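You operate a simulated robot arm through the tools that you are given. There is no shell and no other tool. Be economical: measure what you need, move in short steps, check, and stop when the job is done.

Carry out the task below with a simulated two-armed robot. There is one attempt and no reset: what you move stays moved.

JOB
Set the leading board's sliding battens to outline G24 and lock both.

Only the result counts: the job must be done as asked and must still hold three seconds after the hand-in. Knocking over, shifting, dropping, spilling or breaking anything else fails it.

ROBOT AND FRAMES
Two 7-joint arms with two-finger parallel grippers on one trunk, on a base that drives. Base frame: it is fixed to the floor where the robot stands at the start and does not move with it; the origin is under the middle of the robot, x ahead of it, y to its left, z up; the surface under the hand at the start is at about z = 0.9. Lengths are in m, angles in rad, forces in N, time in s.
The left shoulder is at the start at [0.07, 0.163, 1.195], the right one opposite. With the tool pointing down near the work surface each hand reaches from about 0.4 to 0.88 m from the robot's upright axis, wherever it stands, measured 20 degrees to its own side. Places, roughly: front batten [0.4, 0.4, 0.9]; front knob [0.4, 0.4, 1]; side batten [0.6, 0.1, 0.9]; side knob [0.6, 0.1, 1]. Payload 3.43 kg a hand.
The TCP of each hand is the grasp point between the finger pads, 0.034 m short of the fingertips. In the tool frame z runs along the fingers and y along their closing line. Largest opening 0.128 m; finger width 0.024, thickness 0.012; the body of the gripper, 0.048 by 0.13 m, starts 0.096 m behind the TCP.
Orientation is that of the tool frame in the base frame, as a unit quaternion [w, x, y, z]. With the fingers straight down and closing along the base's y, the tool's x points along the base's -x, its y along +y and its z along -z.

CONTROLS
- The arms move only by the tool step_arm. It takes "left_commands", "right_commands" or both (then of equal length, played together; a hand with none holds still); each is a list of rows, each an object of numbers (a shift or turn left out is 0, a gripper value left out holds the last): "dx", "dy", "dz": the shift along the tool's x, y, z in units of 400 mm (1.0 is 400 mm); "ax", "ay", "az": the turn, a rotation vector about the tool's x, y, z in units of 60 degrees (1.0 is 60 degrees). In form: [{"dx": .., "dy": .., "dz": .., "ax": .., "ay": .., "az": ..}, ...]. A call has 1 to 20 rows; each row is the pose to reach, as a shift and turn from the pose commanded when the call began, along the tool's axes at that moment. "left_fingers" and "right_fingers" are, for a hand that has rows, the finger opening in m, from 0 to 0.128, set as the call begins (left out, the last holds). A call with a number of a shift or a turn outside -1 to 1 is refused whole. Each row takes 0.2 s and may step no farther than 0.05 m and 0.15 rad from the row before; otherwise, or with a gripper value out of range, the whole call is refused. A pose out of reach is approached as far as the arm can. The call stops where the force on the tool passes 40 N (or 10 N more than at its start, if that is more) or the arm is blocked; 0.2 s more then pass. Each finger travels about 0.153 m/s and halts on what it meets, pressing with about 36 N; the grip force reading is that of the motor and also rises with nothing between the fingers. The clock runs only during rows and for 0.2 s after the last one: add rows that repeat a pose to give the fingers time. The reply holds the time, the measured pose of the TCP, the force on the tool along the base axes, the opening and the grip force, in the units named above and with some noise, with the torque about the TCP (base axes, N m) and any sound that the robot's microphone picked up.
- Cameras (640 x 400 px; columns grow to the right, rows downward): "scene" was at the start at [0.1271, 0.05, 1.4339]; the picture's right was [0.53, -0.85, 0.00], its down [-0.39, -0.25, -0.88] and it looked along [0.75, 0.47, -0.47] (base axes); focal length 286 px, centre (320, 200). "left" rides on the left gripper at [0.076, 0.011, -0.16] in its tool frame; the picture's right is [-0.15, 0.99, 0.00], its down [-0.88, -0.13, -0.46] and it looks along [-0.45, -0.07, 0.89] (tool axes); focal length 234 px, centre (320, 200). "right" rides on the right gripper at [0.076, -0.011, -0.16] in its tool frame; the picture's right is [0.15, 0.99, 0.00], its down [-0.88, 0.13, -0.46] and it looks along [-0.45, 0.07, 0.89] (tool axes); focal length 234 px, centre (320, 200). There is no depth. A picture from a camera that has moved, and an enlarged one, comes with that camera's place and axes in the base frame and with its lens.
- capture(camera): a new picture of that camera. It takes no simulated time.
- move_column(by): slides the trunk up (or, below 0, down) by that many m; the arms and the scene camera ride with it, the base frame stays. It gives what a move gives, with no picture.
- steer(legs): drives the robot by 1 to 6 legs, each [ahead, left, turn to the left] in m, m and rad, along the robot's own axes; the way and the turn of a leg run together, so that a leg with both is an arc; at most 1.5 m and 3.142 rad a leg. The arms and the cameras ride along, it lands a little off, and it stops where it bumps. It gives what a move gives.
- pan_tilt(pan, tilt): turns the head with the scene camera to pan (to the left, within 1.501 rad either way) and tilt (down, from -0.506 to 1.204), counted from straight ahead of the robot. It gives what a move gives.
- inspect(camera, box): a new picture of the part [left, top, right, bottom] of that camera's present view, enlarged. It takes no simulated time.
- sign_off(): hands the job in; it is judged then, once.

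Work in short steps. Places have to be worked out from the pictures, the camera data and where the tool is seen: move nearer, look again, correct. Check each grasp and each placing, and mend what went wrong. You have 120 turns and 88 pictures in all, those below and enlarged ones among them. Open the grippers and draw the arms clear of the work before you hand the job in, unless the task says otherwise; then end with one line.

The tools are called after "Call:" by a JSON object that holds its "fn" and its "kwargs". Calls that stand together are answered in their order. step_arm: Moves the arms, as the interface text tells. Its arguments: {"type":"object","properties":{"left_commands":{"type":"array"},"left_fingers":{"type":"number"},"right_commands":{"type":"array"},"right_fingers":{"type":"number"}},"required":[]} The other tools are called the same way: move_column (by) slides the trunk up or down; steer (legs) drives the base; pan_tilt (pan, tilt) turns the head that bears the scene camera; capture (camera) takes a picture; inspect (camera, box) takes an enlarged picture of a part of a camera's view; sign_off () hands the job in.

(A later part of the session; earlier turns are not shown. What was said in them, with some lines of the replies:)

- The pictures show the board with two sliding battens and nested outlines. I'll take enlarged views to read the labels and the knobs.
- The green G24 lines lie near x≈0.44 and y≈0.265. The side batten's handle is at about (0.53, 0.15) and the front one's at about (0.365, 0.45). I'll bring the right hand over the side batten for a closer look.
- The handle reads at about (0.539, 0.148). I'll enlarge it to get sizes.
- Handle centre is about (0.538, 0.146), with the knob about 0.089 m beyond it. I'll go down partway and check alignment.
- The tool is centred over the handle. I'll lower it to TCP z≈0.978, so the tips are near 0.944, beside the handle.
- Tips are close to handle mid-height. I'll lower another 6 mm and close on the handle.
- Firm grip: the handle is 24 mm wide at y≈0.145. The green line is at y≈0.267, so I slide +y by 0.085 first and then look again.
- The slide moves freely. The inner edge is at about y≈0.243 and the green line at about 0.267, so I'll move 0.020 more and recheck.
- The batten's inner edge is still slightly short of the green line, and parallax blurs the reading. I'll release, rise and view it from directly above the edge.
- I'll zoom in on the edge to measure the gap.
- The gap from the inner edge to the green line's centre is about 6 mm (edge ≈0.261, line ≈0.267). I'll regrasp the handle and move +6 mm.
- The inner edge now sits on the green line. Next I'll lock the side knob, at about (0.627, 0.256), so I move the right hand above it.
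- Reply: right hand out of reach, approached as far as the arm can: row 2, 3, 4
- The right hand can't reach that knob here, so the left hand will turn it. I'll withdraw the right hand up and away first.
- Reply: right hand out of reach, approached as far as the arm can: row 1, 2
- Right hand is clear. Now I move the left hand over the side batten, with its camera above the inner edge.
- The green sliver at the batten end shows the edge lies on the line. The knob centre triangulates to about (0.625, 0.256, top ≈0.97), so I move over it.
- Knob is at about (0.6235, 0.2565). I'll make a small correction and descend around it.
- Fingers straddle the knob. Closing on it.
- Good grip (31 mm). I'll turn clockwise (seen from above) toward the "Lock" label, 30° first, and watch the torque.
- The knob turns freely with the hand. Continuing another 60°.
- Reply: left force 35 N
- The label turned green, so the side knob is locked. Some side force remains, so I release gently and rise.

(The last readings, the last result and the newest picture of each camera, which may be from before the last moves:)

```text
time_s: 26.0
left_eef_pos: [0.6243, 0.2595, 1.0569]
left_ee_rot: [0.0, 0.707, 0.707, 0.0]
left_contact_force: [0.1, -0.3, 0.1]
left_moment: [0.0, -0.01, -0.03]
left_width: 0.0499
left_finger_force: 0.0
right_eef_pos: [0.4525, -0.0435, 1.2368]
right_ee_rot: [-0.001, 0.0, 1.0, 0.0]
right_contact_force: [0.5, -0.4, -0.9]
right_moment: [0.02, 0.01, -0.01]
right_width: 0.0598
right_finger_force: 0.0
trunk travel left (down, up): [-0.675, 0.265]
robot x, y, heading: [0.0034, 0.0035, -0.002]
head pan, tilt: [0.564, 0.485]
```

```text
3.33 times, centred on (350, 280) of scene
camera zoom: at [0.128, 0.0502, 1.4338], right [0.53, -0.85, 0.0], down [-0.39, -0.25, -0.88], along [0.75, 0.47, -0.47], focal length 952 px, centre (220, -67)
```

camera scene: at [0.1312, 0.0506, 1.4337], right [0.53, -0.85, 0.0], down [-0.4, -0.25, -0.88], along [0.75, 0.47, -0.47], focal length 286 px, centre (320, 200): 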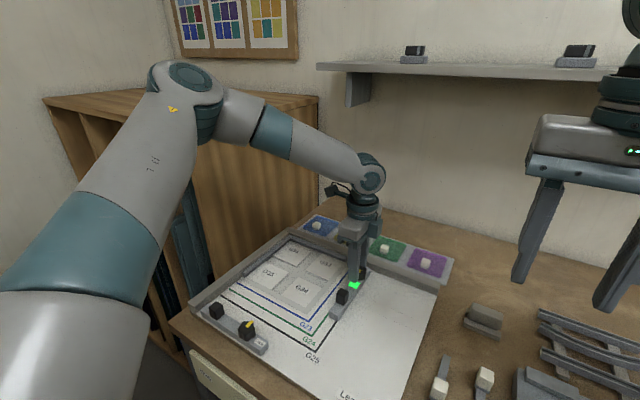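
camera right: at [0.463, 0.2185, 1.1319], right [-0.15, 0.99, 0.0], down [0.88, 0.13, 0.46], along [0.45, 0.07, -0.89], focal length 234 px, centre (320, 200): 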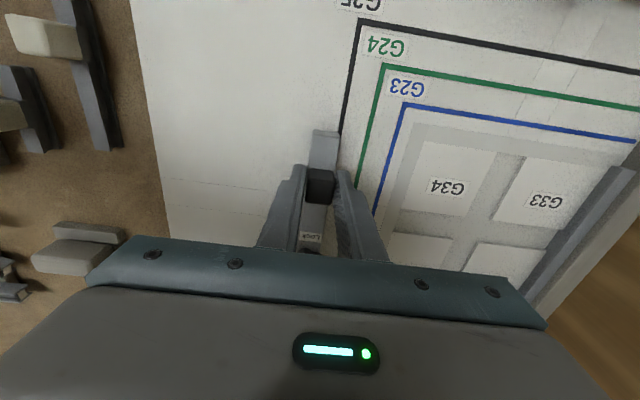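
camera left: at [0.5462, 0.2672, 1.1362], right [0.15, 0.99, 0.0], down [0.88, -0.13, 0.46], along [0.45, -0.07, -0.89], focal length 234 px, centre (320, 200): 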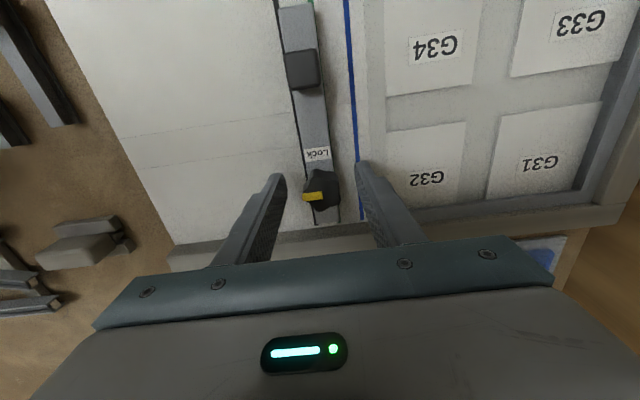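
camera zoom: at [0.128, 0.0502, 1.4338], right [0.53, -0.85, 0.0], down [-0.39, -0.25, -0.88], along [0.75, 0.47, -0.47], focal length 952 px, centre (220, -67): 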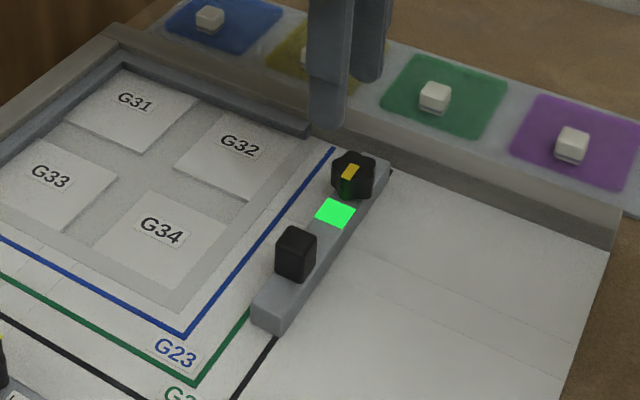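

The side knob is locked, and whether the edge crept needs a view from straight above. I'll move the left hand, in this orientation (closing along x), over the front handle and then check the side with the right camera.

Call:
{"fn": "step_arm", "kwargs": {"left_commands": [{"dx": 0.05, "dy": -0.07, "dz": -0.03}, {"dx": 0.1, "dy": -0.14, "dz": -0.06}, {"dx": 0.16, "dy": -0.22, "dz": -0.08}, {"dx": 0.22, "dy": -0.3, "dz": -0.1}, {"dx": 0.28, "dy": -0.38, "dz": -0.1}, {"dx": 0.34, "dy": -0.46, "dz": -0.1}, {"dx": 0.4, "dy": -0.54, "dz": -0.1}, {"dx": 0.46, "dy": -0.61, "dz": -0.1}, {"dx": 0.481, "dy": -0.645, "dz": -0.1}, {"dx": 0.481, "dy": -0.645, "dz": -0.1}], "left_fingers": 0.06}}

Call:
{"fn": "capture", "kwargs": {"camera": "left"}}

Call:
{"fn": "step_arm", "kwargs": {"right_commands": [{"dx": -0.02, "dy": 0.1, "dz": 0.0}, {"dx": -0.04, "dy": 0.2, "dz": 0.0}, {"dx": -0.06, "dy": 0.3, "dz": 0.0}, {"dx": -0.08, "dy": 0.4, "dz": 0.06}, {"dx": -0.1, "dy": 0.5, "dz": 0.12}, {"dx": -0.12, "dy": 0.6, "dz": 0.18}, {"dx": -0.14, "dy": 0.7, "dz": 0.24}, {"dx": -0.18, "dy": 0.79, "dz": 0.3}, {"dx": -0.21, "dy": 0.795, "dz": 0.4}, {"dx": -0.21, "dy": 0.795, "dz": 0.45}, {"dx": -0.21, "dy": 0.795, "dz": 0.45}]}}

Call:
{"fn": "inspect", "kwargs": {"camera": "right", "box": [280, 100, 340, 180]}}

Call:
{"fn": "inspect", "kwargs": {"camera": "right", "box": [270, 170, 330, 250]}}

```text
time_s: 28.2
left_eef_pos: [0.3664, 0.4493, 1.0952]
left_ee_rot: [0.001, 0.707, 0.707, 0.0]
left_contact_force: [-0.5, 0.2, -0.1]
left_moment: [0.0, 0.04, -0.02]
left_width: 0.06
left_finger_force: 0.2
right_eef_pos: [0.4518, -0.0442, 1.2377]
right_ee_rot: [0.001, 0.0, 1.0, -0.001]
right_contact_force: [-0.9, -0.2, 0.7]
right_moment: [-0.02, -0.03, 0.0]
right_width: 0.0601
right_finger_force: 0.1
trunk travel left (down, up): [-0.675, 0.265]
robot x, y, heading: [0.0008, -0.0009, -0.0]
head pan, tilt: [0.564, 0.485]
```

```text
50 pictures are left
camera left: at [0.3764, 0.5261, 1.2548], right [0.99, -0.15, 0.0], down [-0.13, -0.88, 0.46], along [-0.07, -0.45, -0.89], focal length 234 px, centre (320, 200)
```

left: 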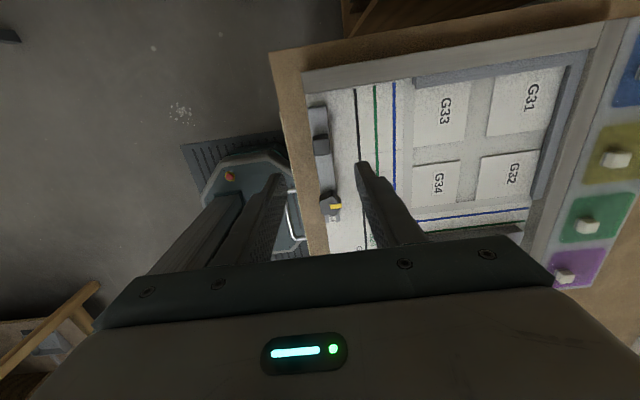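

```text
time_s: 30.6
left_eef_pos: [0.3658, 0.4495, 1.0953]
left_ee_rot: [-0.001, 0.706, 0.708, 0.0]
left_contact_force: [-0.1, -0.4, 0.4]
left_moment: [0.01, 0.01, 0.03]
left_width: 0.0601
left_finger_force: 0.0
right_eef_pos: [0.5342, 0.2747, 1.0564]
right_ee_rot: [0.001, 0.0, 1.0, 0.0]
right_contact_force: [1.2, -0.5, -0.9]
right_moment: [0.01, -0.01, 0.0]
right_width: 0.06
right_finger_force: 0.1
trunk travel left (down, up): [-0.675, 0.265]
robot x, y, heading: [0.0025, -0.0001, 0.004]
head pan, tilt: [0.564, 0.485]
```

```text
5.00 times, centred on (310, 140) of right
camera zoom: at [0.4593, 0.2631, 1.2146], right [-0.15, 0.99, 0.0], down [0.88, 0.13, 0.46], along [0.45, 0.07, -0.89], focal length 1171 px, centre (370, 500)
```

zoom: 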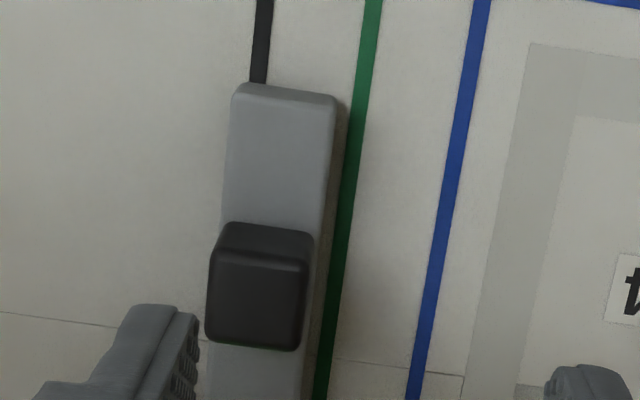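

```text
5.00 times, centred on (300, 210) of right
camera zoom: at [0.4593, 0.2631, 1.2146], right [-0.15, 0.99, 0.0], down [0.88, 0.13, 0.46], along [0.45, 0.07, -0.89], focal length 1171 px, centre (420, 150)
```

zoom: 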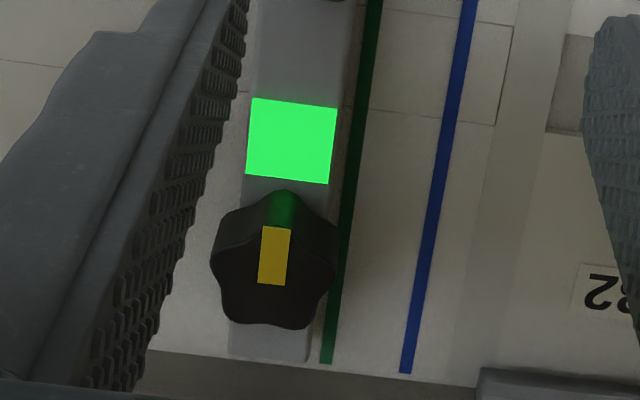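

The side batten crept back about 6 mm while turning: the grip had been about 6 mm off the knob centre, whose true x is ≈0.629. I'll redo it with a centred grip later. First I withdraw the right hand and lower the left hand onto the front handle, which it is already above.

Call:
{"fn": "step_arm", "kwargs": {"right_commands": [{"dz": -0.08}, {"dz": -0.16, "dy": -0.06}, {"dz": -0.24, "dy": -0.14}, {"dz": -0.3, "dy": -0.24}, {"dz": -0.36, "dy": -0.34}, {"dz": -0.4, "dy": -0.44}, {"dz": -0.45, "dy": -0.54, "dx": 0.05}, {"dz": -0.45, "dy": -0.64, "dx": 0.1}, {"dz": -0.45, "dy": -0.74, "dx": 0.15}, {"dz": -0.45, "dy": -0.82, "dx": 0.2}]}}

Call:
{"fn": "step_arm", "kwargs": {"left_commands": [{"dx": 0.01, "dz": 0.08}, {"dx": 0.01, "dz": 0.16}, {"dx": 0.01, "dz": 0.22}, {"dx": 0.01, "dz": 0.22}]}}

Call:
{"fn": "capture", "kwargs": {"camera": "left"}}

Call:
{"fn": "inspect", "kwargs": {"camera": "scene", "box": [180, 240, 320, 380]}}

```text
time_s: 32.8
left_eef_pos: [0.3647, 0.4492, 1.0963]
left_ee_rot: [0.0, 0.706, 0.708, 0.002]
left_contact_force: [-0.7, -0.3, -0.4]
left_moment: [0.02, -0.03, 0.01]
left_width: 0.0599
left_finger_force: 0.0
right_eef_pos: [0.4543, -0.0575, 1.2391]
right_ee_rot: [0.0, 0.0, 1.0, 0.0]
right_contact_force: [-0.1, 0.4, 0.6]
right_moment: [0.02, -0.01, -0.01]
right_width: 0.0602
right_finger_force: 0.0
trunk travel left (down, up): [-0.675, 0.265]
robot x, y, heading: [0.0002, 0.0012, 0.002]
head pan, tilt: [0.564, 0.485]
```

```text
time_s: 33.8
left_eef_pos: [0.3661, 0.4527, 1.0085]
left_ee_rot: [0.001, 0.706, 0.708, 0.0]
left_contact_force: [0.1, -0.1, 0.2]
left_moment: [0.01, -0.01, 0.02]
left_width: 0.0599
left_finger_force: 0.1
right_eef_pos: [0.4543, -0.0545, 1.2382]
right_ee_rot: [-0.001, 0.001, 1.0, 0.0]
right_contact_force: [-0.7, -0.9, -0.6]
right_moment: [-0.02, 0.0, 0.02]
right_width: 0.0601
right_finger_force: 0.0
trunk travel left (down, up): [-0.675, 0.265]
robot x, y, heading: [-0.0027, -0.0019, -0.002]
head pan, tilt: [0.564, 0.485]
```

```text
47 pictures are left
camera left: at [0.3762, 0.5283, 1.1682], right [0.99, -0.15, 0.0], down [-0.13, -0.88, 0.46], along [-0.07, -0.45, -0.89], focal length 234 px, centre (320, 200)
```

left: 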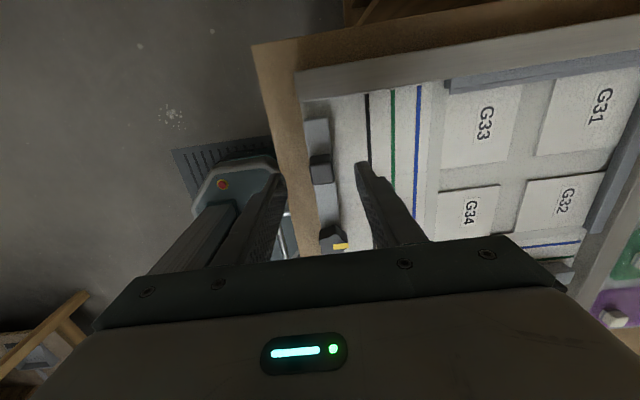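

```text
2.86 times, centred on (250, 310) of scene
camera zoom: at [0.1267, 0.0498, 1.434], right [0.53, -0.85, 0.0], down [-0.39, -0.25, -0.88], along [0.75, 0.47, -0.47], focal length 816 px, centre (520, -114)
```

zoom: 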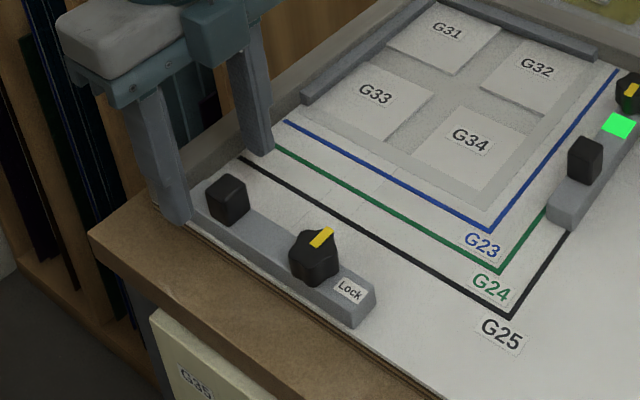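

Aligned with the front handle. Descend to z≈0.974 and close.

Call:
{"fn": "step_arm", "kwargs": {"left_commands": [{"dx": 0.004, "dz": 0.05}, {"dx": 0.004, "dz": 0.086}, {"dx": 0.004, "dz": 0.086}]}}

Call:
{"fn": "step_arm", "kwargs": {"left_commands": [{"dz": 0.0}, {"dz": 0.0}, {"dz": 0.0}], "left_fingers": 0.0}}

Call:
{"fn": "inspect", "kwargs": {"camera": "scene", "box": [180, 240, 320, 380]}}

```text
time_s: 34.6
left_eef_pos: [0.3651, 0.4548, 0.9751]
left_ee_rot: [0.0, 0.707, 0.708, 0.0]
left_contact_force: [0.4, -0.7, 0.2]
left_moment: [0.01, 0.0, 0.0]
left_width: 0.06
left_finger_force: 0.1
right_eef_pos: [0.4552, -0.0558, 1.2371]
right_ee_rot: [0.0, -0.001, 1.0, -0.001]
right_contact_force: [0.5, 0.2, -0.6]
right_moment: [0.0, 0.01, 0.01]
right_width: 0.0601
right_finger_force: 0.0
trunk travel left (down, up): [-0.675, 0.265]
robot x, y, heading: [0.0013, 0.0007, 0.004]
head pan, tilt: [0.564, 0.485]
```

```text
time_s: 35.4
left_eef_pos: [0.368, 0.4554, 0.9752]
left_ee_rot: [0.0, 0.708, 0.707, 0.0]
left_contact_force: [13.1, 2.1, 2.5]
left_moment: [-0.38, -0.51, -0.59]
left_width: 0.024
left_finger_force: 44.5
right_eef_pos: [0.4569, -0.0546, 1.2372]
right_ee_rot: [-0.001, 0.001, 1.0, 0.0]
right_contact_force: [0.3, -0.2, 0.5]
right_moment: [-0.02, -0.02, -0.01]
right_width: 0.06
right_finger_force: 0.1
trunk travel left (down, up): [-0.675, 0.265]
robot x, y, heading: [0.0007, 0.0024, -0.0]
head pan, tilt: [0.564, 0.485]
```

```text
2.86 times, centred on (250, 310) of scene
camera zoom: at [0.1289, 0.0501, 1.4338], right [0.53, -0.85, 0.0], down [-0.4, -0.25, -0.88], along [0.75, 0.47, -0.47], focal length 816 px, centre (520, -114)
```

zoom: 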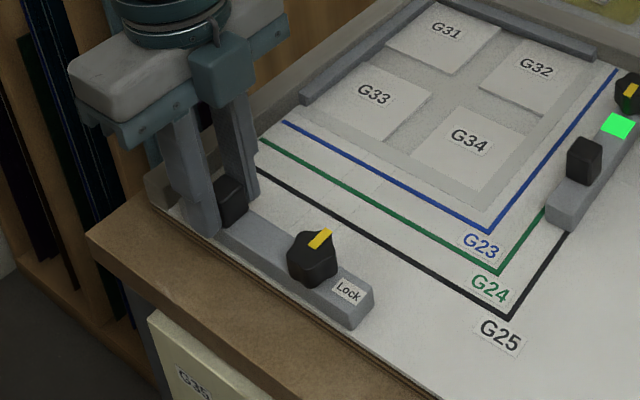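

Gripped (24 mm, centre x≈0.368). The green front line is at x≈0.4425, so the target centre is ≈0.430. I'll slide +0.057 and check.

Call:
{"fn": "step_arm", "kwargs": {"left_commands": [{"dy": 0.03}, {"dy": 0.06}, {"dy": 0.09}, {"dy": 0.12}, {"dy": 0.143}, {"dy": 0.143}]}}

Call:
{"fn": "capture", "kwargs": {"camera": "left"}}

Call:
{"fn": "inspect", "kwargs": {"camera": "left", "box": [270, 80, 370, 200]}}

```text
time_s: 36.8
left_eef_pos: [0.4223, 0.455, 0.9745]
left_ee_rot: [0.001, 0.708, 0.707, 0.0]
left_contact_force: [1.1, -0.7, 5.4]
left_moment: [-0.14, 0.01, -0.44]
left_width: 0.0239
left_finger_force: 45.1
right_eef_pos: [0.4553, -0.0552, 1.2369]
right_ee_rot: [0.0, 0.001, 1.0, 0.0]
right_contact_force: [-0.6, 1.3, -0.1]
right_moment: [0.01, 0.0, 0.01]
right_width: 0.0603
right_finger_force: 0.0
trunk travel left (down, up): [-0.675, 0.265]
robot x, y, heading: [0.0009, -0.0036, 0.001]
head pan, tilt: [0.564, 0.485]
```

```text
44 pictures are left
camera left: at [0.4325, 0.5305, 1.1345], right [0.99, -0.15, 0.0], down [-0.13, -0.88, 0.46], along [-0.07, -0.45, -0.89], focal length 234 px, centre (320, 200)
```

left: 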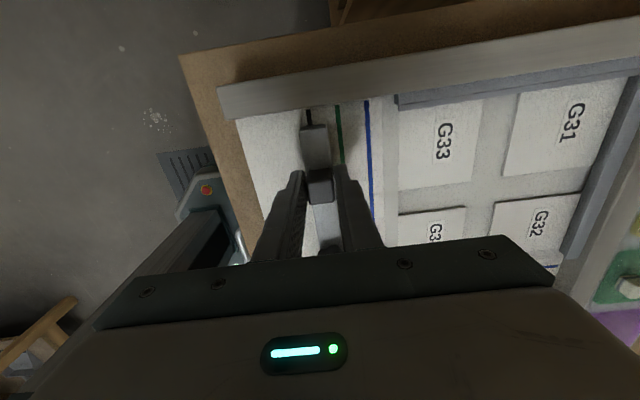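

```text
3.33 times, centred on (320, 140) of left
camera zoom: at [0.4325, 0.5305, 1.1345], right [0.99, -0.15, 0.0], down [-0.13, -0.88, 0.46], along [-0.07, -0.45, -0.89], focal length 781 px, centre (320, 400)
```

zoom: 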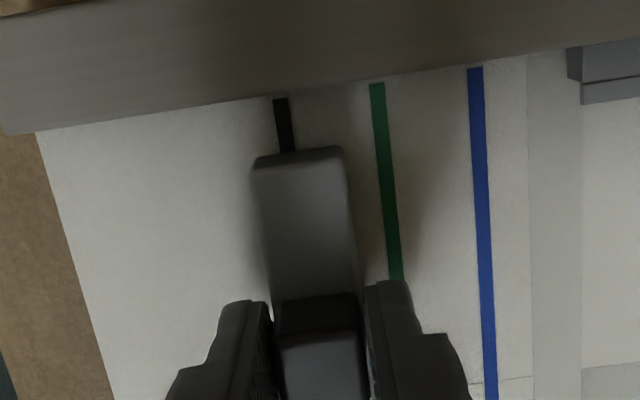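

The gap is about 9 mm, so I move that much further, then release and rise to inspect.

Call:
{"fn": "step_arm", "kwargs": {"left_commands": [{"dy": 0.012}, {"dy": 0.0225}, {"dy": 0.0225}]}}

Call:
{"fn": "inspect", "kwargs": {"camera": "left", "box": [290, 90, 370, 180]}}

```text
time_s: 37.6
left_eef_pos: [0.4317, 0.4551, 0.9746]
left_ee_rot: [0.0, 0.707, 0.708, 0.0]
left_contact_force: [1.3, -4.7, -2.0]
left_moment: [0.58, -0.17, -0.34]
left_width: 0.024
left_finger_force: 44.6
right_eef_pos: [0.4552, -0.0557, 1.2377]
right_ee_rot: [0.0, 0.0, 1.0, 0.001]
right_contact_force: [0.6, -0.3, 0.0]
right_moment: [0.01, -0.02, 0.0]
right_width: 0.06
right_finger_force: 0.0
trunk travel left (down, up): [-0.675, 0.265]
robot x, y, heading: [0.0019, -0.0036, 0.004]
head pan, tilt: [0.564, 0.485]
```

```text
4.44 times, centred on (330, 135) of left
camera zoom: at [0.442, 0.5306, 1.1344], right [0.99, -0.14, 0.0], down [-0.13, -0.88, 0.46], along [-0.07, -0.45, -0.89], focal length 1041 px, centre (276, 489)
```

zoom: 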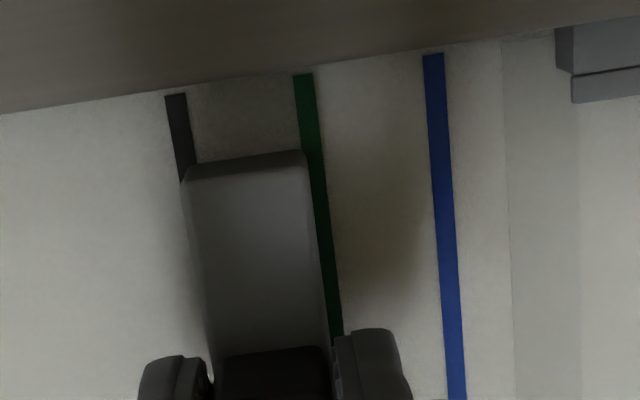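

The edge is about 1 mm short of the line centre, which I can trim during locking. I release, rise, and rotate back to closing along y.

Call:
{"fn": "step_arm", "kwargs": {"left_commands": [{"dz": 0.0}, {"dz": 0.0}, {"dz": -0.05}, {"dz": -0.12}, {"dz": -0.24}, {"dz": -0.24, "az": -0.12}, {"dz": -0.24, "az": -0.24}, {"dz": -0.24, "az": -0.36}, {"dz": -0.24, "az": -0.48}, {"dz": -0.24, "az": -0.6}, {"dz": -0.24, "az": -0.72}, {"dz": -0.24, "az": -0.84}, {"dz": -0.24, "az": -0.96}], "left_fingers": 0.06}}

Call:
{"fn": "step_arm", "kwargs": {"left_commands": [{"az": -0.12}, {"az": -0.24}, {"az": -0.36}, {"az": -0.48}, {"az": -0.54}, {"az": -0.54}]}}

Call:
{"fn": "capture", "kwargs": {"camera": "left"}}

```text
time_s: 40.4
left_eef_pos: [0.4303, 0.4559, 1.0686]
left_ee_rot: [0.0, 0.278, 0.961, -0.001]
left_contact_force: [-0.4, 0.4, -0.2]
left_moment: [0.01, 0.0, -0.02]
left_width: 0.0603
left_finger_force: 0.1
right_eef_pos: [0.4552, -0.0552, 1.2382]
right_ee_rot: [0.001, 0.0, 1.0, 0.0]
right_contact_force: [-0.6, 0.2, -0.5]
right_moment: [0.02, 0.06, 0.05]
right_width: 0.0601
right_finger_force: 0.1
trunk travel left (down, up): [-0.675, 0.265]
robot x, y, heading: [0.0011, -0.0017, -0.002]
head pan, tilt: [0.564, 0.485]
```

```text
time_s: 41.8
left_eef_pos: [0.4323, 0.4558, 1.07]
left_ee_rot: [0.0, -0.001, 1.0, 0.0]
left_contact_force: [-0.5, 0.6, -1.3]
left_moment: [0.0, -0.01, 0.05]
left_width: 0.0598
left_finger_force: 0.0
right_eef_pos: [0.4539, -0.0545, 1.2387]
right_ee_rot: [0.0, 0.0, 1.0, 0.0]
right_contact_force: [-0.9, -0.2, -0.9]
right_moment: [0.02, 0.01, 0.0]
right_width: 0.0601
right_finger_force: 0.0
trunk travel left (down, up): [-0.675, 0.265]
robot x, y, heading: [-0.0036, -0.0023, 0.002]
head pan, tilt: [0.564, 0.485]
```

```text
41 pictures are left
camera left: at [0.3552, 0.4666, 1.2299], right [0.14, 0.99, 0.0], down [0.88, -0.13, 0.46], along [0.45, -0.07, -0.89], focal length 234 px, centre (320, 200)
```

left: 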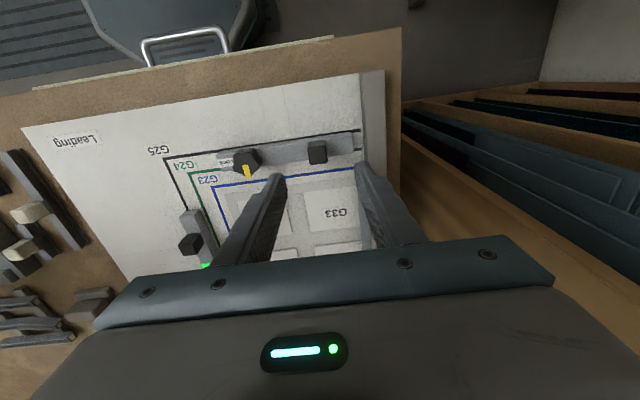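

Next I go above the front knob, near (0.43, 0.366), and refine its position.

Call:
{"fn": "step_arm", "kwargs": {"left_commands": [{"dy": -0.11}, {"dy": -0.225}, {"dy": -0.225, "dz": 0.08}, {"dy": -0.225, "dz": 0.08}]}}

Call:
{"fn": "inspect", "kwargs": {"camera": "left", "box": [240, 80, 400, 240]}}

```text
time_s: 42.8
left_eef_pos: [0.4307, 0.3644, 1.0358]
left_ee_rot: [-0.001, -0.001, 1.0, 0.0]
left_contact_force: [0.0, 0.3, 0.0]
left_moment: [0.01, 0.01, 0.0]
left_width: 0.0601
left_finger_force: 0.1
right_eef_pos: [0.4544, -0.0551, 1.2377]
right_ee_rot: [0.0, 0.0, 1.0, 0.0]
right_contact_force: [-0.3, -0.3, -0.2]
right_moment: [0.02, 0.05, 0.0]
right_width: 0.06
right_finger_force: 0.1
trunk travel left (down, up): [-0.675, 0.265]
robot x, y, heading: [0.0002, 0.0046, 0.001]
head pan, tilt: [0.564, 0.485]
```

```text
2.50 times, centred on (320, 160) of left
camera zoom: at [0.355, 0.3759, 1.1961], right [0.14, 0.99, 0.0], down [0.88, -0.13, 0.46], along [0.45, -0.07, -0.89], focal length 585 px, centre (320, 300)
```

zoom: 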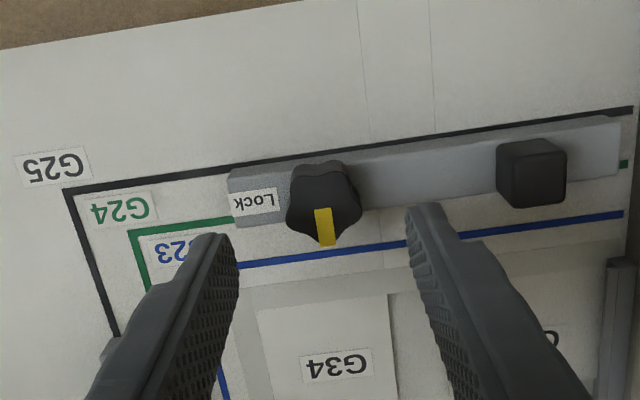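

Front knob centre is about (0.4317, 0.3657). I make a small correction, descend, and close.

Call:
{"fn": "step_arm", "kwargs": {"left_commands": [{"dx": -0.0025, "dy": 0.003, "dz": 0.05}, {"dx": -0.0025, "dy": 0.003, "dz": 0.1}, {"dx": -0.0025, "dy": 0.003, "dz": 0.147}, {"dx": -0.0025, "dy": 0.003, "dz": 0.147}]}}

Call:
{"fn": "step_arm", "kwargs": {"left_commands": [{"dz": 0.0}, {"dz": 0.0}, {"dz": 0.0}], "left_fingers": 0.0}}

Call:
{"fn": "inspect", "kwargs": {"camera": "left", "box": [240, 80, 400, 240]}}

```text
time_s: 43.8
left_eef_pos: [0.4329, 0.3667, 0.9786]
left_ee_rot: [0.001, 0.0, 1.0, 0.0]
left_contact_force: [0.2, -0.5, 0.5]
left_moment: [0.02, -0.01, 0.04]
left_width: 0.06
left_finger_force: 0.1
right_eef_pos: [0.4564, -0.0541, 1.2378]
right_ee_rot: [0.001, -0.001, 1.0, -0.001]
right_contact_force: [0.0, 0.7, -0.3]
right_moment: [0.0, -0.02, -0.01]
right_width: 0.06
right_finger_force: 0.1
trunk travel left (down, up): [-0.675, 0.265]
robot x, y, heading: [0.0002, 0.0005, -0.001]
head pan, tilt: [0.564, 0.485]
```

```text
time_s: 44.6
left_eef_pos: [0.4332, 0.3651, 0.9792]
left_ee_rot: [0.0, 0.0, 1.0, 0.0]
left_contact_force: [-1.5, -11.9, -8.6]
left_moment: [-0.5, -0.62, 0.01]
left_width: 0.0324
left_finger_force: 45.3
right_eef_pos: [0.4534, -0.0563, 1.2381]
right_ee_rot: [0.001, 0.0, 1.0, 0.0]
right_contact_force: [0.0, 0.4, -0.2]
right_moment: [0.0, -0.01, 0.02]
right_width: 0.06
right_finger_force: 0.0
trunk travel left (down, up): [-0.675, 0.265]
robot x, y, heading: [0.0008, -0.0006, -0.001]
head pan, tilt: [0.564, 0.485]
```

```text
2.50 times, centred on (320, 160) of left
camera zoom: at [0.356, 0.3771, 1.1388], right [0.15, 0.99, 0.0], down [0.88, -0.13, 0.46], along [0.45, -0.07, -0.89], focal length 585 px, centre (320, 300)
```

zoom: 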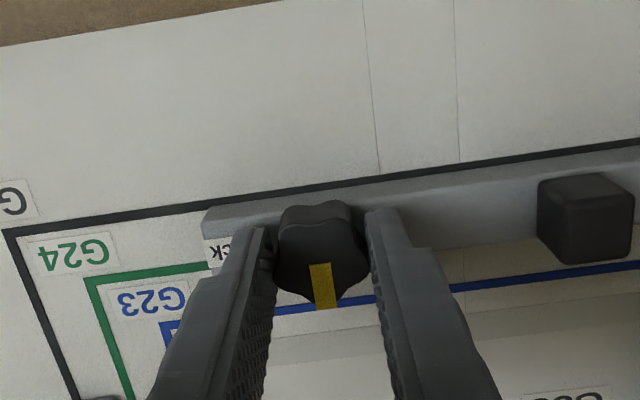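

Good grip. I'll rotate 60° clockwise about the TCP, then check before the last part.

Call:
{"fn": "step_arm", "kwargs": {"left_commands": [{"az": 0.1}, {"az": 0.2}, {"az": 0.3}, {"az": 0.4}, {"az": 0.5}, {"az": 0.6}, {"az": 0.7}, {"az": 0.8}, {"az": 0.9}, {"az": 1.0}]}}

Call:
{"fn": "capture", "kwargs": {"camera": "left"}}

```text
time_s: 46.8
left_eef_pos: [0.4346, 0.3643, 0.9789]
left_ee_rot: [-0.001, 0.5, 0.866, 0.0]
left_contact_force: [0.2, -23.7, -24.3]
left_moment: [-0.09, 0.14, 0.03]
left_width: 0.0323
left_finger_force: 45.1
right_eef_pos: [0.457, -0.057, 1.2359]
right_ee_rot: [-0.001, 0.0, 1.0, 0.001]
right_contact_force: [0.9, 0.4, -0.2]
right_moment: [-0.02, 0.01, 0.01]
right_width: 0.0599
right_finger_force: 0.1
trunk travel left (down, up): [-0.675, 0.265]
robot x, y, heading: [0.001, 0.0044, 0.005]
head pan, tilt: [0.564, 0.485]
```

```text
38 pictures are left
camera left: at [0.4055, 0.4368, 1.139], right [0.93, 0.37, 0.0], down [0.33, -0.83, 0.45], along [0.17, -0.42, -0.89], focal length 234 px, centre (320, 200)
```

left: 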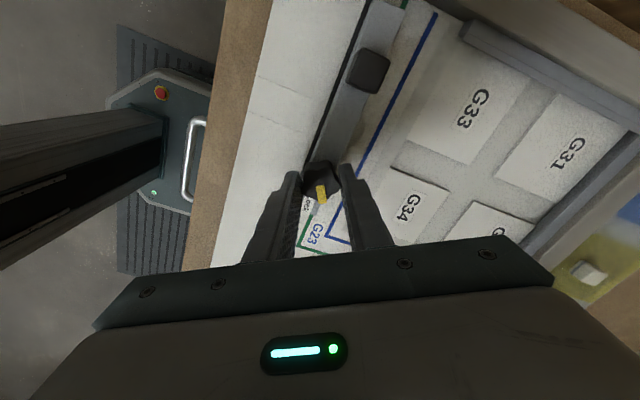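

A side force of about 24 N has built up, so I shift the hand slightly toward −y to relax it before finishing.

Call:
{"fn": "step_arm", "kwargs": {"left_commands": [{"dx": -0.003, "dy": -0.0015, "dz": 0.002}, {"dx": -0.006, "dy": -0.0035, "dz": 0.004}, {"dx": -0.006, "dy": -0.0035, "dz": 0.004}]}}

Call:
{"fn": "inspect", "kwargs": {"camera": "left", "box": [290, 0, 420, 130]}}

```text
time_s: 47.6
left_eef_pos: [0.433, 0.3653, 0.9791]
left_ee_rot: [-0.001, 0.499, 0.867, 0.002]
left_contact_force: [1.3, -1.2, 5.8]
left_moment: [0.33, 0.62, 0.01]
left_width: 0.0323
left_finger_force: 44.8
right_eef_pos: [0.4545, -0.0544, 1.2383]
right_ee_rot: [0.0, -0.001, 1.0, 0.0]
right_contact_force: [0.3, -0.6, 0.1]
right_moment: [0.01, -0.03, 0.03]
right_width: 0.0601
right_finger_force: 0.1
trunk travel left (down, up): [-0.675, 0.265]
robot x, y, heading: [0.0002, 0.0021, -0.004]
head pan, tilt: [0.564, 0.485]
```

```text
3.08 times, centred on (355, 65) of left
camera zoom: at [0.404, 0.4362, 1.1391], right [0.93, 0.37, 0.0], down [0.33, -0.83, 0.45], along [0.17, -0.42, -0.89], focal length 720 px, centre (212, 615)
```

zoom: 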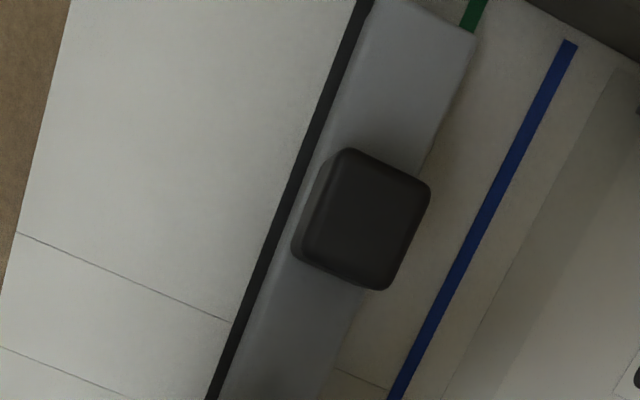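

Forces are relaxed and the edge computes to the line centre within parallax. I finish the last 30°.

Call:
{"fn": "step_arm", "kwargs": {"left_commands": [{"az": 0.1}, {"az": 0.2}, {"az": 0.3}, {"az": 0.4}, {"az": 0.5}, {"az": 0.5}]}}

Call:
{"fn": "capture", "kwargs": {"camera": "left"}}

Call:
{"fn": "inspect", "kwargs": {"camera": "left", "box": [280, 40, 380, 150]}}

```text
time_s: 49.0
left_eef_pos: [0.4324, 0.3645, 0.9782]
left_ee_rot: [0.001, 0.707, 0.707, 0.001]
left_contact_force: [5.7, 21.4, 33.3]
left_moment: [0.47, 0.0, 0.03]
left_width: 0.0326
left_finger_force: 44.5
right_eef_pos: [0.4544, -0.0536, 1.238]
right_ee_rot: [0.0, 0.0, 1.0, 0.0]
right_contact_force: [0.2, -0.2, 0.3]
right_moment: [0.01, 0.02, 0.03]
right_width: 0.0601
right_finger_force: 0.1
trunk travel left (down, up): [-0.675, 0.265]
robot x, y, heading: [0.0005, -0.0011, 0.002]
head pan, tilt: [0.564, 0.485]
```

```text
36 pictures are left
camera left: at [0.4425, 0.4406, 1.1381], right [0.99, -0.15, 0.0], down [-0.13, -0.88, 0.46], along [-0.06, -0.45, -0.89], focal length 234 px, centre (320, 200)
```

left: 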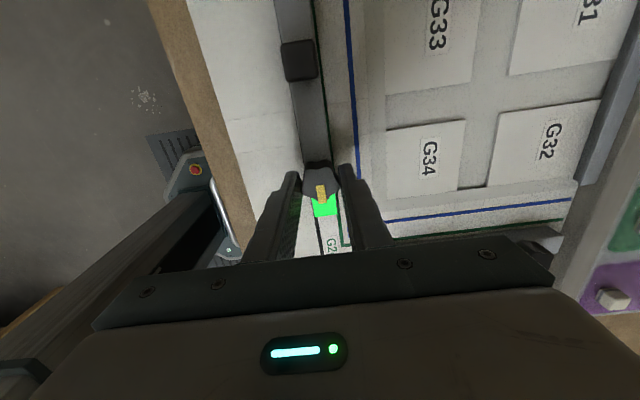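

```text
3.64 times, centred on (330, 95) of left
camera zoom: at [0.4425, 0.4406, 1.1381], right [0.99, -0.15, 0.0], down [-0.13, -0.88, 0.46], along [-0.06, -0.45, -0.89], focal length 852 px, centre (284, 582)
```

zoom: 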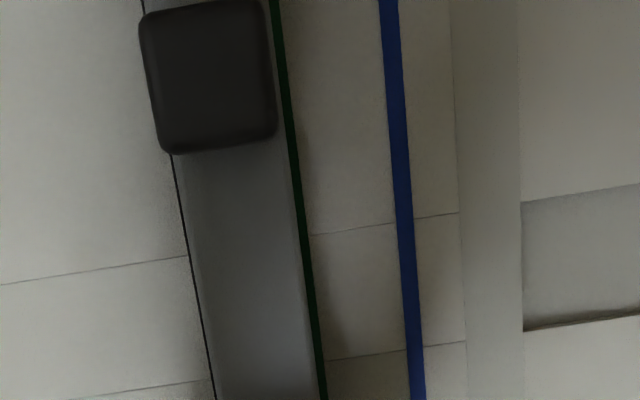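

The front label is green, with its edge within about 1 mm of the line centre. I release, rise, and move to the side knob at about (0.629, 0.250) in this orientation to unlock and redo it.

Call:
{"fn": "step_arm", "kwargs": {"left_commands": [{"dz": 0.0}, {"dz": 0.0}, {"dz": -0.03}, {"dz": -0.1}, {"dz": -0.2}, {"dz": -0.2}], "left_fingers": 0.06}}

Call:
{"fn": "step_arm", "kwargs": {"left_commands": [{"dx": -0.05, "dy": 0.08}, {"dx": -0.1, "dy": 0.16}, {"dx": -0.15, "dy": 0.24}, {"dx": -0.2, "dy": 0.32}, {"dx": -0.25, "dy": 0.4}, {"dx": -0.287, "dy": 0.4915}, {"dx": -0.287, "dy": 0.4915}]}}

Call:
{"fn": "capture", "kwargs": {"camera": "left"}}

Call:
{"fn": "inspect", "kwargs": {"camera": "scene", "box": [190, 230, 350, 370]}}

```text
time_s: 50.4
left_eef_pos: [0.433, 0.3641, 1.0587]
left_ee_rot: [-0.001, 0.707, 0.707, 0.0]
left_contact_force: [0.1, 0.8, 0.2]
left_moment: [0.0, 0.03, -0.02]
left_width: 0.0602
left_finger_force: 0.1
right_eef_pos: [0.4557, -0.0543, 1.2377]
right_ee_rot: [-0.001, 0.0, 1.0, 0.0]
right_contact_force: [0.6, 0.3, 0.1]
right_moment: [0.01, 0.02, -0.02]
right_width: 0.06
right_finger_force: 0.2
trunk travel left (down, up): [-0.675, 0.265]
robot x, y, heading: [0.0031, -0.0001, 0.003]
head pan, tilt: [0.564, 0.485]
```

```text
time_s: 52.0
left_eef_pos: [0.6284, 0.2492, 1.0575]
left_ee_rot: [0.001, 0.706, 0.708, 0.0]
left_contact_force: [-0.4, 0.9, -0.9]
left_moment: [-0.02, -0.01, 0.03]
left_width: 0.06
left_finger_force: 0.1
right_eef_pos: [0.4551, -0.0532, 1.2386]
right_ee_rot: [0.0, 0.0, 1.0, 0.0]
right_contact_force: [-0.3, 0.1, 0.2]
right_moment: [-0.05, 0.0, -0.01]
right_width: 0.0601
right_finger_force: 0.0
trunk travel left (down, up): [-0.675, 0.265]
robot x, y, heading: [0.001, 0.0006, 0.001]
head pan, tilt: [0.564, 0.485]
```

```text
34 pictures are left
camera left: at [0.6376, 0.3251, 1.2186], right [0.99, -0.15, 0.0], down [-0.13, -0.88, 0.46], along [-0.07, -0.45, -0.89], focal length 234 px, centre (320, 200)
```

left: 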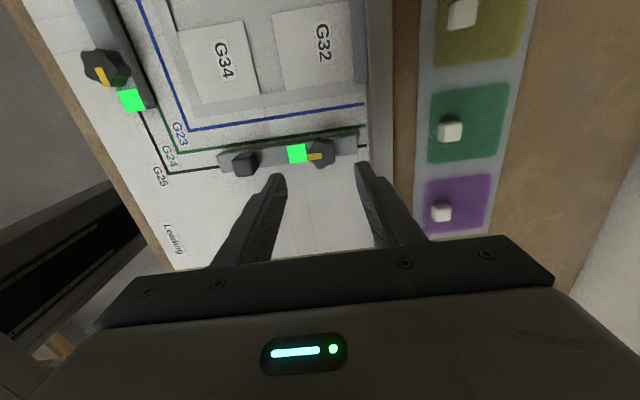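

```text
2.86 times, centred on (270, 300) of scene
camera zoom: at [0.1261, 0.0503, 1.434], right [0.53, -0.85, 0.0], down [-0.39, -0.25, -0.89], along [0.75, 0.47, -0.47], focal length 816 px, centre (463, -86)
```

zoom: 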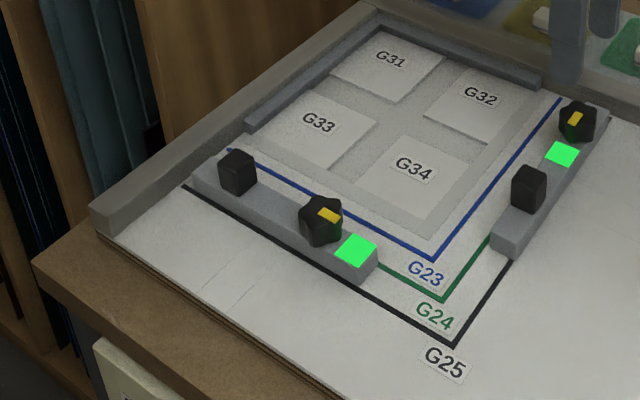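

I'll zoom in to refine the knob centre before descending.

Call:
{"fn": "inspect", "kwargs": {"camera": "left", "box": [280, 110, 370, 200]}}

```text
4.44 times, centred on (325, 155) of left
camera zoom: at [0.6376, 0.3251, 1.2186], right [0.99, -0.15, 0.0], down [-0.13, -0.88, 0.46], along [-0.07, -0.45, -0.89], focal length 1041 px, centre (298, 400)
```

zoom: 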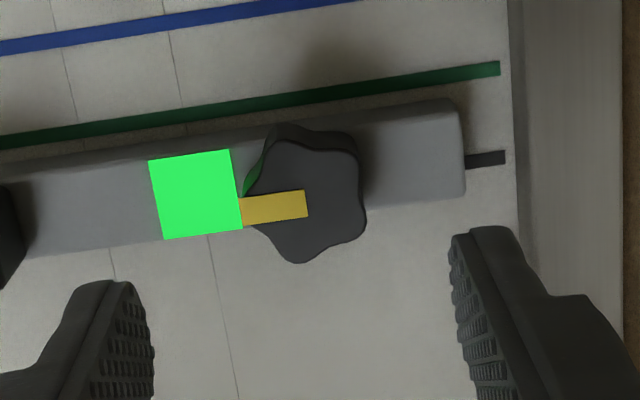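

The knob is at about (0.628, 0.250), right under the tool. Descend and grip.

Call:
{"fn": "step_arm", "kwargs": {"left_commands": [{"dx": 0.0025, "dz": 0.1}, {"dx": 0.0025, "dz": 0.17}, {"dx": 0.0025, "dz": 0.2}, {"dx": 0.0025, "dz": 0.2}]}}

Call:
{"fn": "step_arm", "kwargs": {"left_commands": [{"dz": 0.0}, {"dz": 0.0}, {"dz": 0.0}], "left_fingers": 0.0}}

```text
time_s: 53.0
left_eef_pos: [0.6296, 0.2496, 0.9797]
left_ee_rot: [0.0, 0.706, 0.708, 0.0]
left_contact_force: [-0.1, 0.6, 0.1]
left_moment: [0.01, -0.02, 0.01]
left_width: 0.06
left_finger_force: 0.0
right_eef_pos: [0.4545, -0.0545, 1.2367]
right_ee_rot: [0.001, 0.0, 1.0, 0.001]
right_contact_force: [0.6, 0.2, 0.6]
right_moment: [0.03, 0.02, -0.01]
right_width: 0.0599
right_finger_force: 0.1
trunk travel left (down, up): [-0.675, 0.265]
robot x, y, heading: [0.0036, 0.0023, 0.0]
head pan, tilt: [0.564, 0.485]
```

```text
time_s: 53.8
left_eef_pos: [0.6287, 0.2484, 0.9785]
left_ee_rot: [0.0, 0.706, 0.708, 0.0]
left_contact_force: [-4.5, -0.6, -2.3]
left_moment: [0.08, 0.2, 0.06]
left_width: 0.0316
left_finger_force: 45.2
right_eef_pos: [0.4546, -0.0548, 1.2379]
right_ee_rot: [0.0, -0.001, 1.0, 0.0]
right_contact_force: [0.1, 1.2, 0.1]
right_moment: [0.03, -0.01, -0.03]
right_width: 0.0601
right_finger_force: 0.1
trunk travel left (down, up): [-0.675, 0.265]
robot x, y, heading: [0.0023, -0.0007, -0.002]
head pan, tilt: [0.564, 0.485]
```

Centred, with low force. I turn counter-clockwise 30° and see whether the lock indicator clears.

Call:
{"fn": "step_arm", "kwargs": {"left_commands": [{"az": -0.1}, {"az": -0.2}, {"az": -0.3}, {"az": -0.4}, {"az": -0.5}, {"az": -0.5}]}}

Call:
{"fn": "capture", "kwargs": {"camera": "left"}}

```text
time_s: 55.2
left_eef_pos: [0.6284, 0.2496, 0.9795]
left_ee_rot: [0.001, 0.498, 0.867, 0.0]
left_contact_force: [-1.3, 0.5, 10.1]
left_moment: [0.59, 0.98, 0.02]
left_width: 0.0314
left_finger_force: 45.3
right_eef_pos: [0.4547, -0.0539, 1.2383]
right_ee_rot: [-0.001, 0.0, 1.0, 0.0]
right_contact_force: [0.3, -0.2, 0.5]
right_moment: [-0.02, 0.01, 0.03]
right_width: 0.06
right_finger_force: 0.0
trunk travel left (down, up): [-0.675, 0.265]
robot x, y, heading: [0.0021, 0.0029, 0.002]
head pan, tilt: [0.564, 0.485]
```

```text
31 pictures are left
camera left: at [0.5999, 0.3209, 1.139], right [0.93, 0.37, 0.0], down [0.33, -0.83, 0.46], along [0.17, -0.42, -0.89], focal length 234 px, centre (320, 200)
```

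left: 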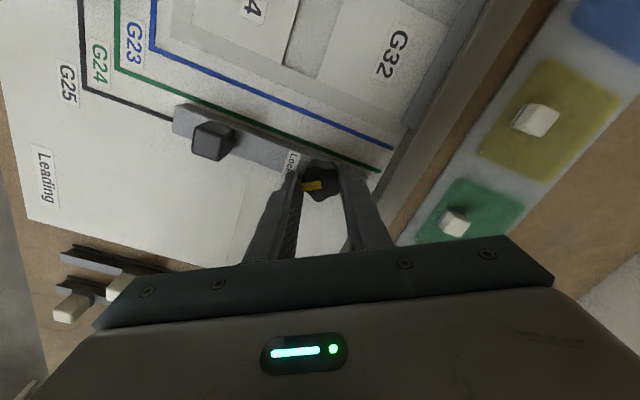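

The indicator cleared after 30°, so only a small re-turn is needed. Using the knob grip I slide +6 mm in y and check.

Call:
{"fn": "step_arm", "kwargs": {"left_commands": [{"dx": 0.0065, "dy": 0.0037}, {"dx": 0.013, "dy": 0.0075}, {"dx": 0.013, "dy": 0.0075}]}}

Call:
{"fn": "inspect", "kwargs": {"camera": "left", "box": [160, 80, 300, 200]}}

Call:
{"fn": "inspect", "kwargs": {"camera": "left", "box": [290, 110, 410, 210]}}

```text
time_s: 56.0
left_eef_pos: [0.6287, 0.2565, 0.9784]
left_ee_rot: [0.002, 0.499, 0.867, 0.001]
left_contact_force: [4.3, -0.4, 17.9]
left_moment: [0.12, 0.53, -0.01]
left_width: 0.0312
left_finger_force: 44.6
right_eef_pos: [0.4541, -0.0554, 1.2385]
right_ee_rot: [0.0, 0.001, 1.0, 0.001]
right_contact_force: [0.4, -0.5, 0.0]
right_moment: [0.01, 0.01, 0.0]
right_width: 0.06
right_finger_force: 0.0
trunk travel left (down, up): [-0.675, 0.265]
robot x, y, heading: [0.0016, 0.0008, 0.001]
head pan, tilt: [0.564, 0.485]
```

```text
3.33 times, centred on (230, 140) of left
camera zoom: at [0.5997, 0.3268, 1.1389], right [0.93, 0.37, 0.0], down [0.33, -0.83, 0.46], along [0.17, -0.42, -0.89], focal length 781 px, centre (620, 400)
```

zoom: 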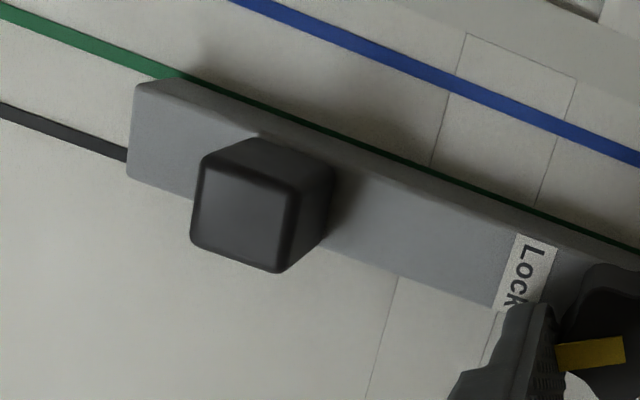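

```text
4.00 times, centred on (350, 160) of left
camera zoom: at [0.5997, 0.3268, 1.1389], right [0.93, 0.37, 0.0], down [0.33, -0.83, 0.46], along [0.17, -0.42, -0.89], focal length 937 px, centre (200, 360)
```

zoom: 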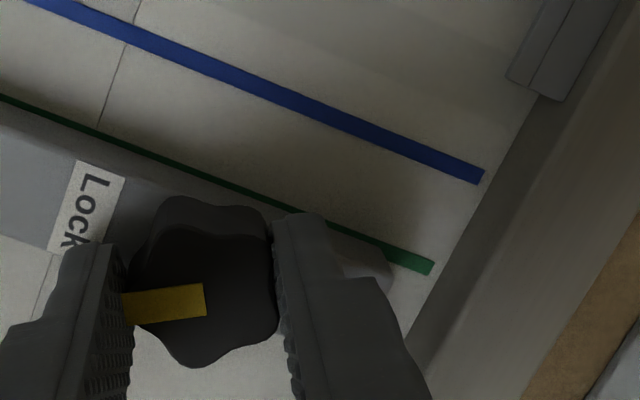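

The true base edge now covers about 60% of the green line's width, so it sits essentially on the centre. Turning back 30° clockwise to lock.

Call:
{"fn": "step_arm", "kwargs": {"left_commands": [{"az": 0.08}, {"az": 0.16}, {"az": 0.24}, {"az": 0.32}, {"az": 0.4}, {"az": 0.5}, {"az": 0.5}]}}

Call:
{"fn": "inspect", "kwargs": {"camera": "left", "box": [200, 90, 400, 230]}}

```text
time_s: 57.6
left_eef_pos: [0.6282, 0.2555, 0.9784]
left_ee_rot: [0.0, 0.707, 0.707, 0.002]
left_contact_force: [11.7, 3.9, 28.8]
left_moment: [-0.32, 0.12, 0.09]
left_width: 0.0312
left_finger_force: 44.9
right_eef_pos: [0.4548, -0.056, 1.2389]
right_ee_rot: [0.001, 0.0, 1.0, -0.001]
right_contact_force: [-0.4, -0.3, -0.4]
right_moment: [-0.01, 0.03, 0.02]
right_width: 0.0598
right_finger_force: 0.0
trunk travel left (down, up): [-0.675, 0.265]
robot x, y, heading: [0.0025, 0.0013, 0.005]
head pan, tilt: [0.564, 0.485]
```

```text
2.86 times, centred on (300, 160) of left
camera zoom: at [0.6386, 0.3315, 1.1391], right [0.99, -0.15, 0.0], down [-0.13, -0.88, 0.45], along [-0.06, -0.45, -0.89], focal length 669 px, centre (377, 314)
```

zoom: 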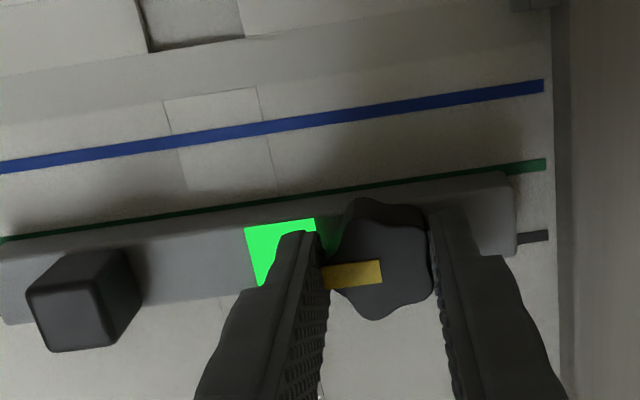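

It is locked and the edge sits at mid-line. I release, rise, and take the left hand away for a final check.

Call:
{"fn": "step_arm", "kwargs": {"left_commands": [{"dz": 0.0}, {"dz": 0.0}, {"dz": -0.03}, {"dz": -0.1}, {"dz": -0.2}, {"dz": -0.2}], "left_fingers": 0.06}}

Call:
{"fn": "inspect", "kwargs": {"camera": "left", "box": [200, 80, 400, 220]}}

Call:
{"fn": "step_arm", "kwargs": {"left_commands": [{"dz": -0.1}, {"dz": -0.2}, {"dx": 0.08, "dy": -0.06, "dz": -0.25}, {"dx": 0.16, "dy": -0.12, "dz": -0.3}, {"dx": 0.24, "dy": -0.18, "dz": -0.35}, {"dx": 0.32, "dy": -0.24, "dz": -0.4}, {"dx": 0.4, "dy": -0.3, "dz": -0.4}, {"dx": 0.48, "dy": -0.36, "dz": -0.4}, {"dx": 0.54, "dy": -0.42, "dz": -0.4}, {"dx": 0.6, "dy": -0.48, "dz": -0.4}]}}

Call:
{"fn": "inspect", "kwargs": {"camera": "scene", "box": [180, 210, 420, 370]}}

Call:
{"fn": "capture", "kwargs": {"camera": "left"}}

```text
time_s: 59.0
left_eef_pos: [0.6305, 0.2564, 1.0575]
left_ee_rot: [0.0, 0.707, 0.707, 0.0]
left_contact_force: [0.0, 0.4, 0.2]
left_moment: [0.01, -0.02, 0.02]
left_width: 0.0601
left_finger_force: 0.1
right_eef_pos: [0.4556, -0.0545, 1.2382]
right_ee_rot: [0.001, 0.001, 1.0, 0.001]
right_contact_force: [-0.4, 0.2, -0.3]
right_moment: [0.01, -0.01, -0.01]
right_width: 0.0601
right_finger_force: 0.0
trunk travel left (down, up): [-0.675, 0.265]
robot x, y, heading: [-0.0001, 0.0006, -0.0]
head pan, tilt: [0.564, 0.485]
```

```text
2.86 times, centred on (300, 150) of left
camera zoom: at [0.6409, 0.3328, 1.2173], right [0.99, -0.15, 0.0], down [-0.13, -0.88, 0.46], along [-0.07, -0.45, -0.89], focal length 669 px, centre (377, 343)
```

zoom: 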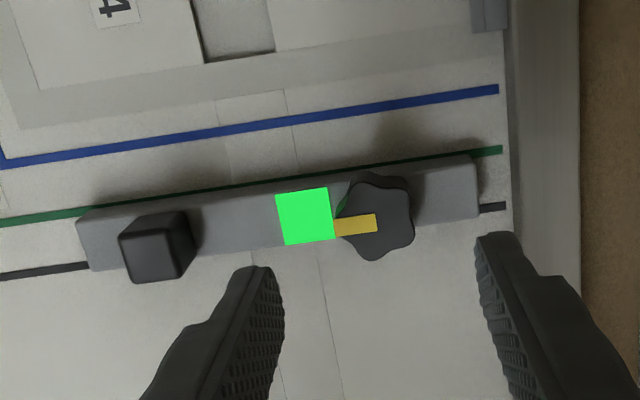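

```text
time_s: 61.2
left_eef_pos: [0.4357, 0.4967, 1.2176]
left_ee_rot: [0.001, 0.707, 0.707, 0.0]
left_contact_force: [-0.5, 0.3, 0.0]
left_moment: [-0.02, -0.05, 0.01]
left_width: 0.0603
left_finger_force: 0.1
right_eef_pos: [0.4542, -0.0539, 1.2378]
right_ee_rot: [0.001, 0.0, 1.0, -0.002]
right_contact_force: [-0.5, 1.1, -0.5]
right_moment: [-0.04, 0.02, 0.0]
right_width: 0.06
right_finger_force: 0.0
trunk travel left (down, up): [-0.675, 0.265]
robot x, y, heading: [0.0004, -0.0015, 0.003]
head pan, tilt: [0.564, 0.485]
```

```text
2.50 times, centred on (300, 290) of scene
camera zoom: at [0.1258, 0.0514, 1.434], right [0.53, -0.85, 0.0], down [-0.39, -0.25, -0.88], along [0.75, 0.47, -0.47], focal length 714 px, centre (370, -25)
```

zoom: 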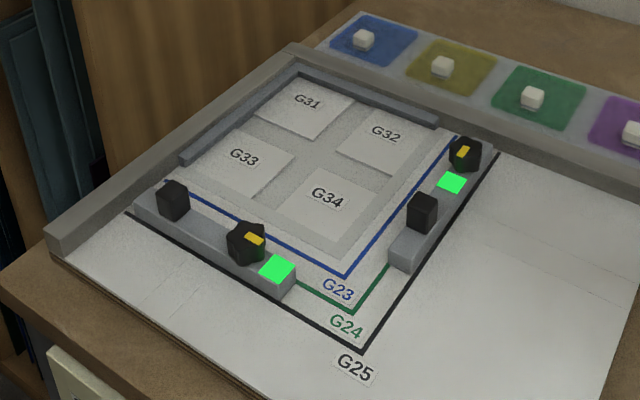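

```text
25 pictures are left
camera left: at [0.4466, 0.573, 1.3775], right [0.99, -0.15, 0.0], down [-0.13, -0.88, 0.46], along [-0.07, -0.45, -0.89], focal length 234 px, centre (320, 200)
```

left: 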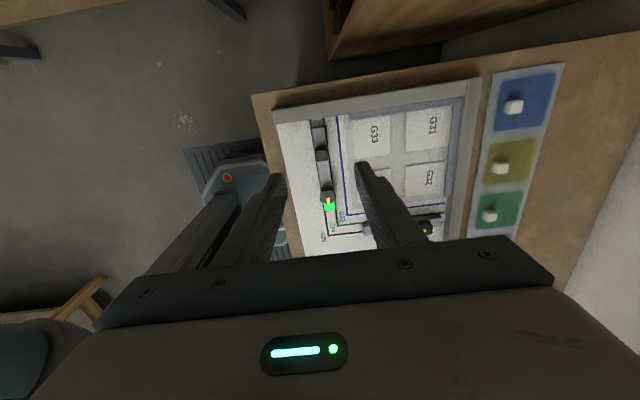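

Both labels are green. One last check that the front edge held.

Call:
{"fn": "inspect", "kwargs": {"camera": "left", "box": [300, 110, 360, 170]}}

```text
6.67 times, centred on (330, 140) of left
camera zoom: at [0.4466, 0.573, 1.3775], right [0.99, -0.15, 0.0], down [-0.13, -0.88, 0.46], along [-0.07, -0.45, -0.89], focal length 1561 px, centre (253, 600)
```

zoom: 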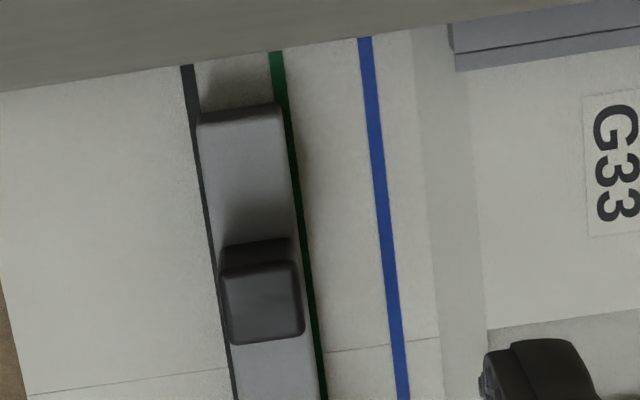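

Both edges lie on the G24 line, both locks show green, and the arms are clear with the grippers open. Handing in.

Call:
{"fn": "sign_off", "kwargs": {}}

```text
The job is handed in.
```

Both battens are set to outline G24 and locked: each inner edge is within about 1 mm of the green line's centre, both lock labels are green, and the arms are clear. The side batten crept about 6 mm during its first locking, so I unlocked it, reset it and locked it again.
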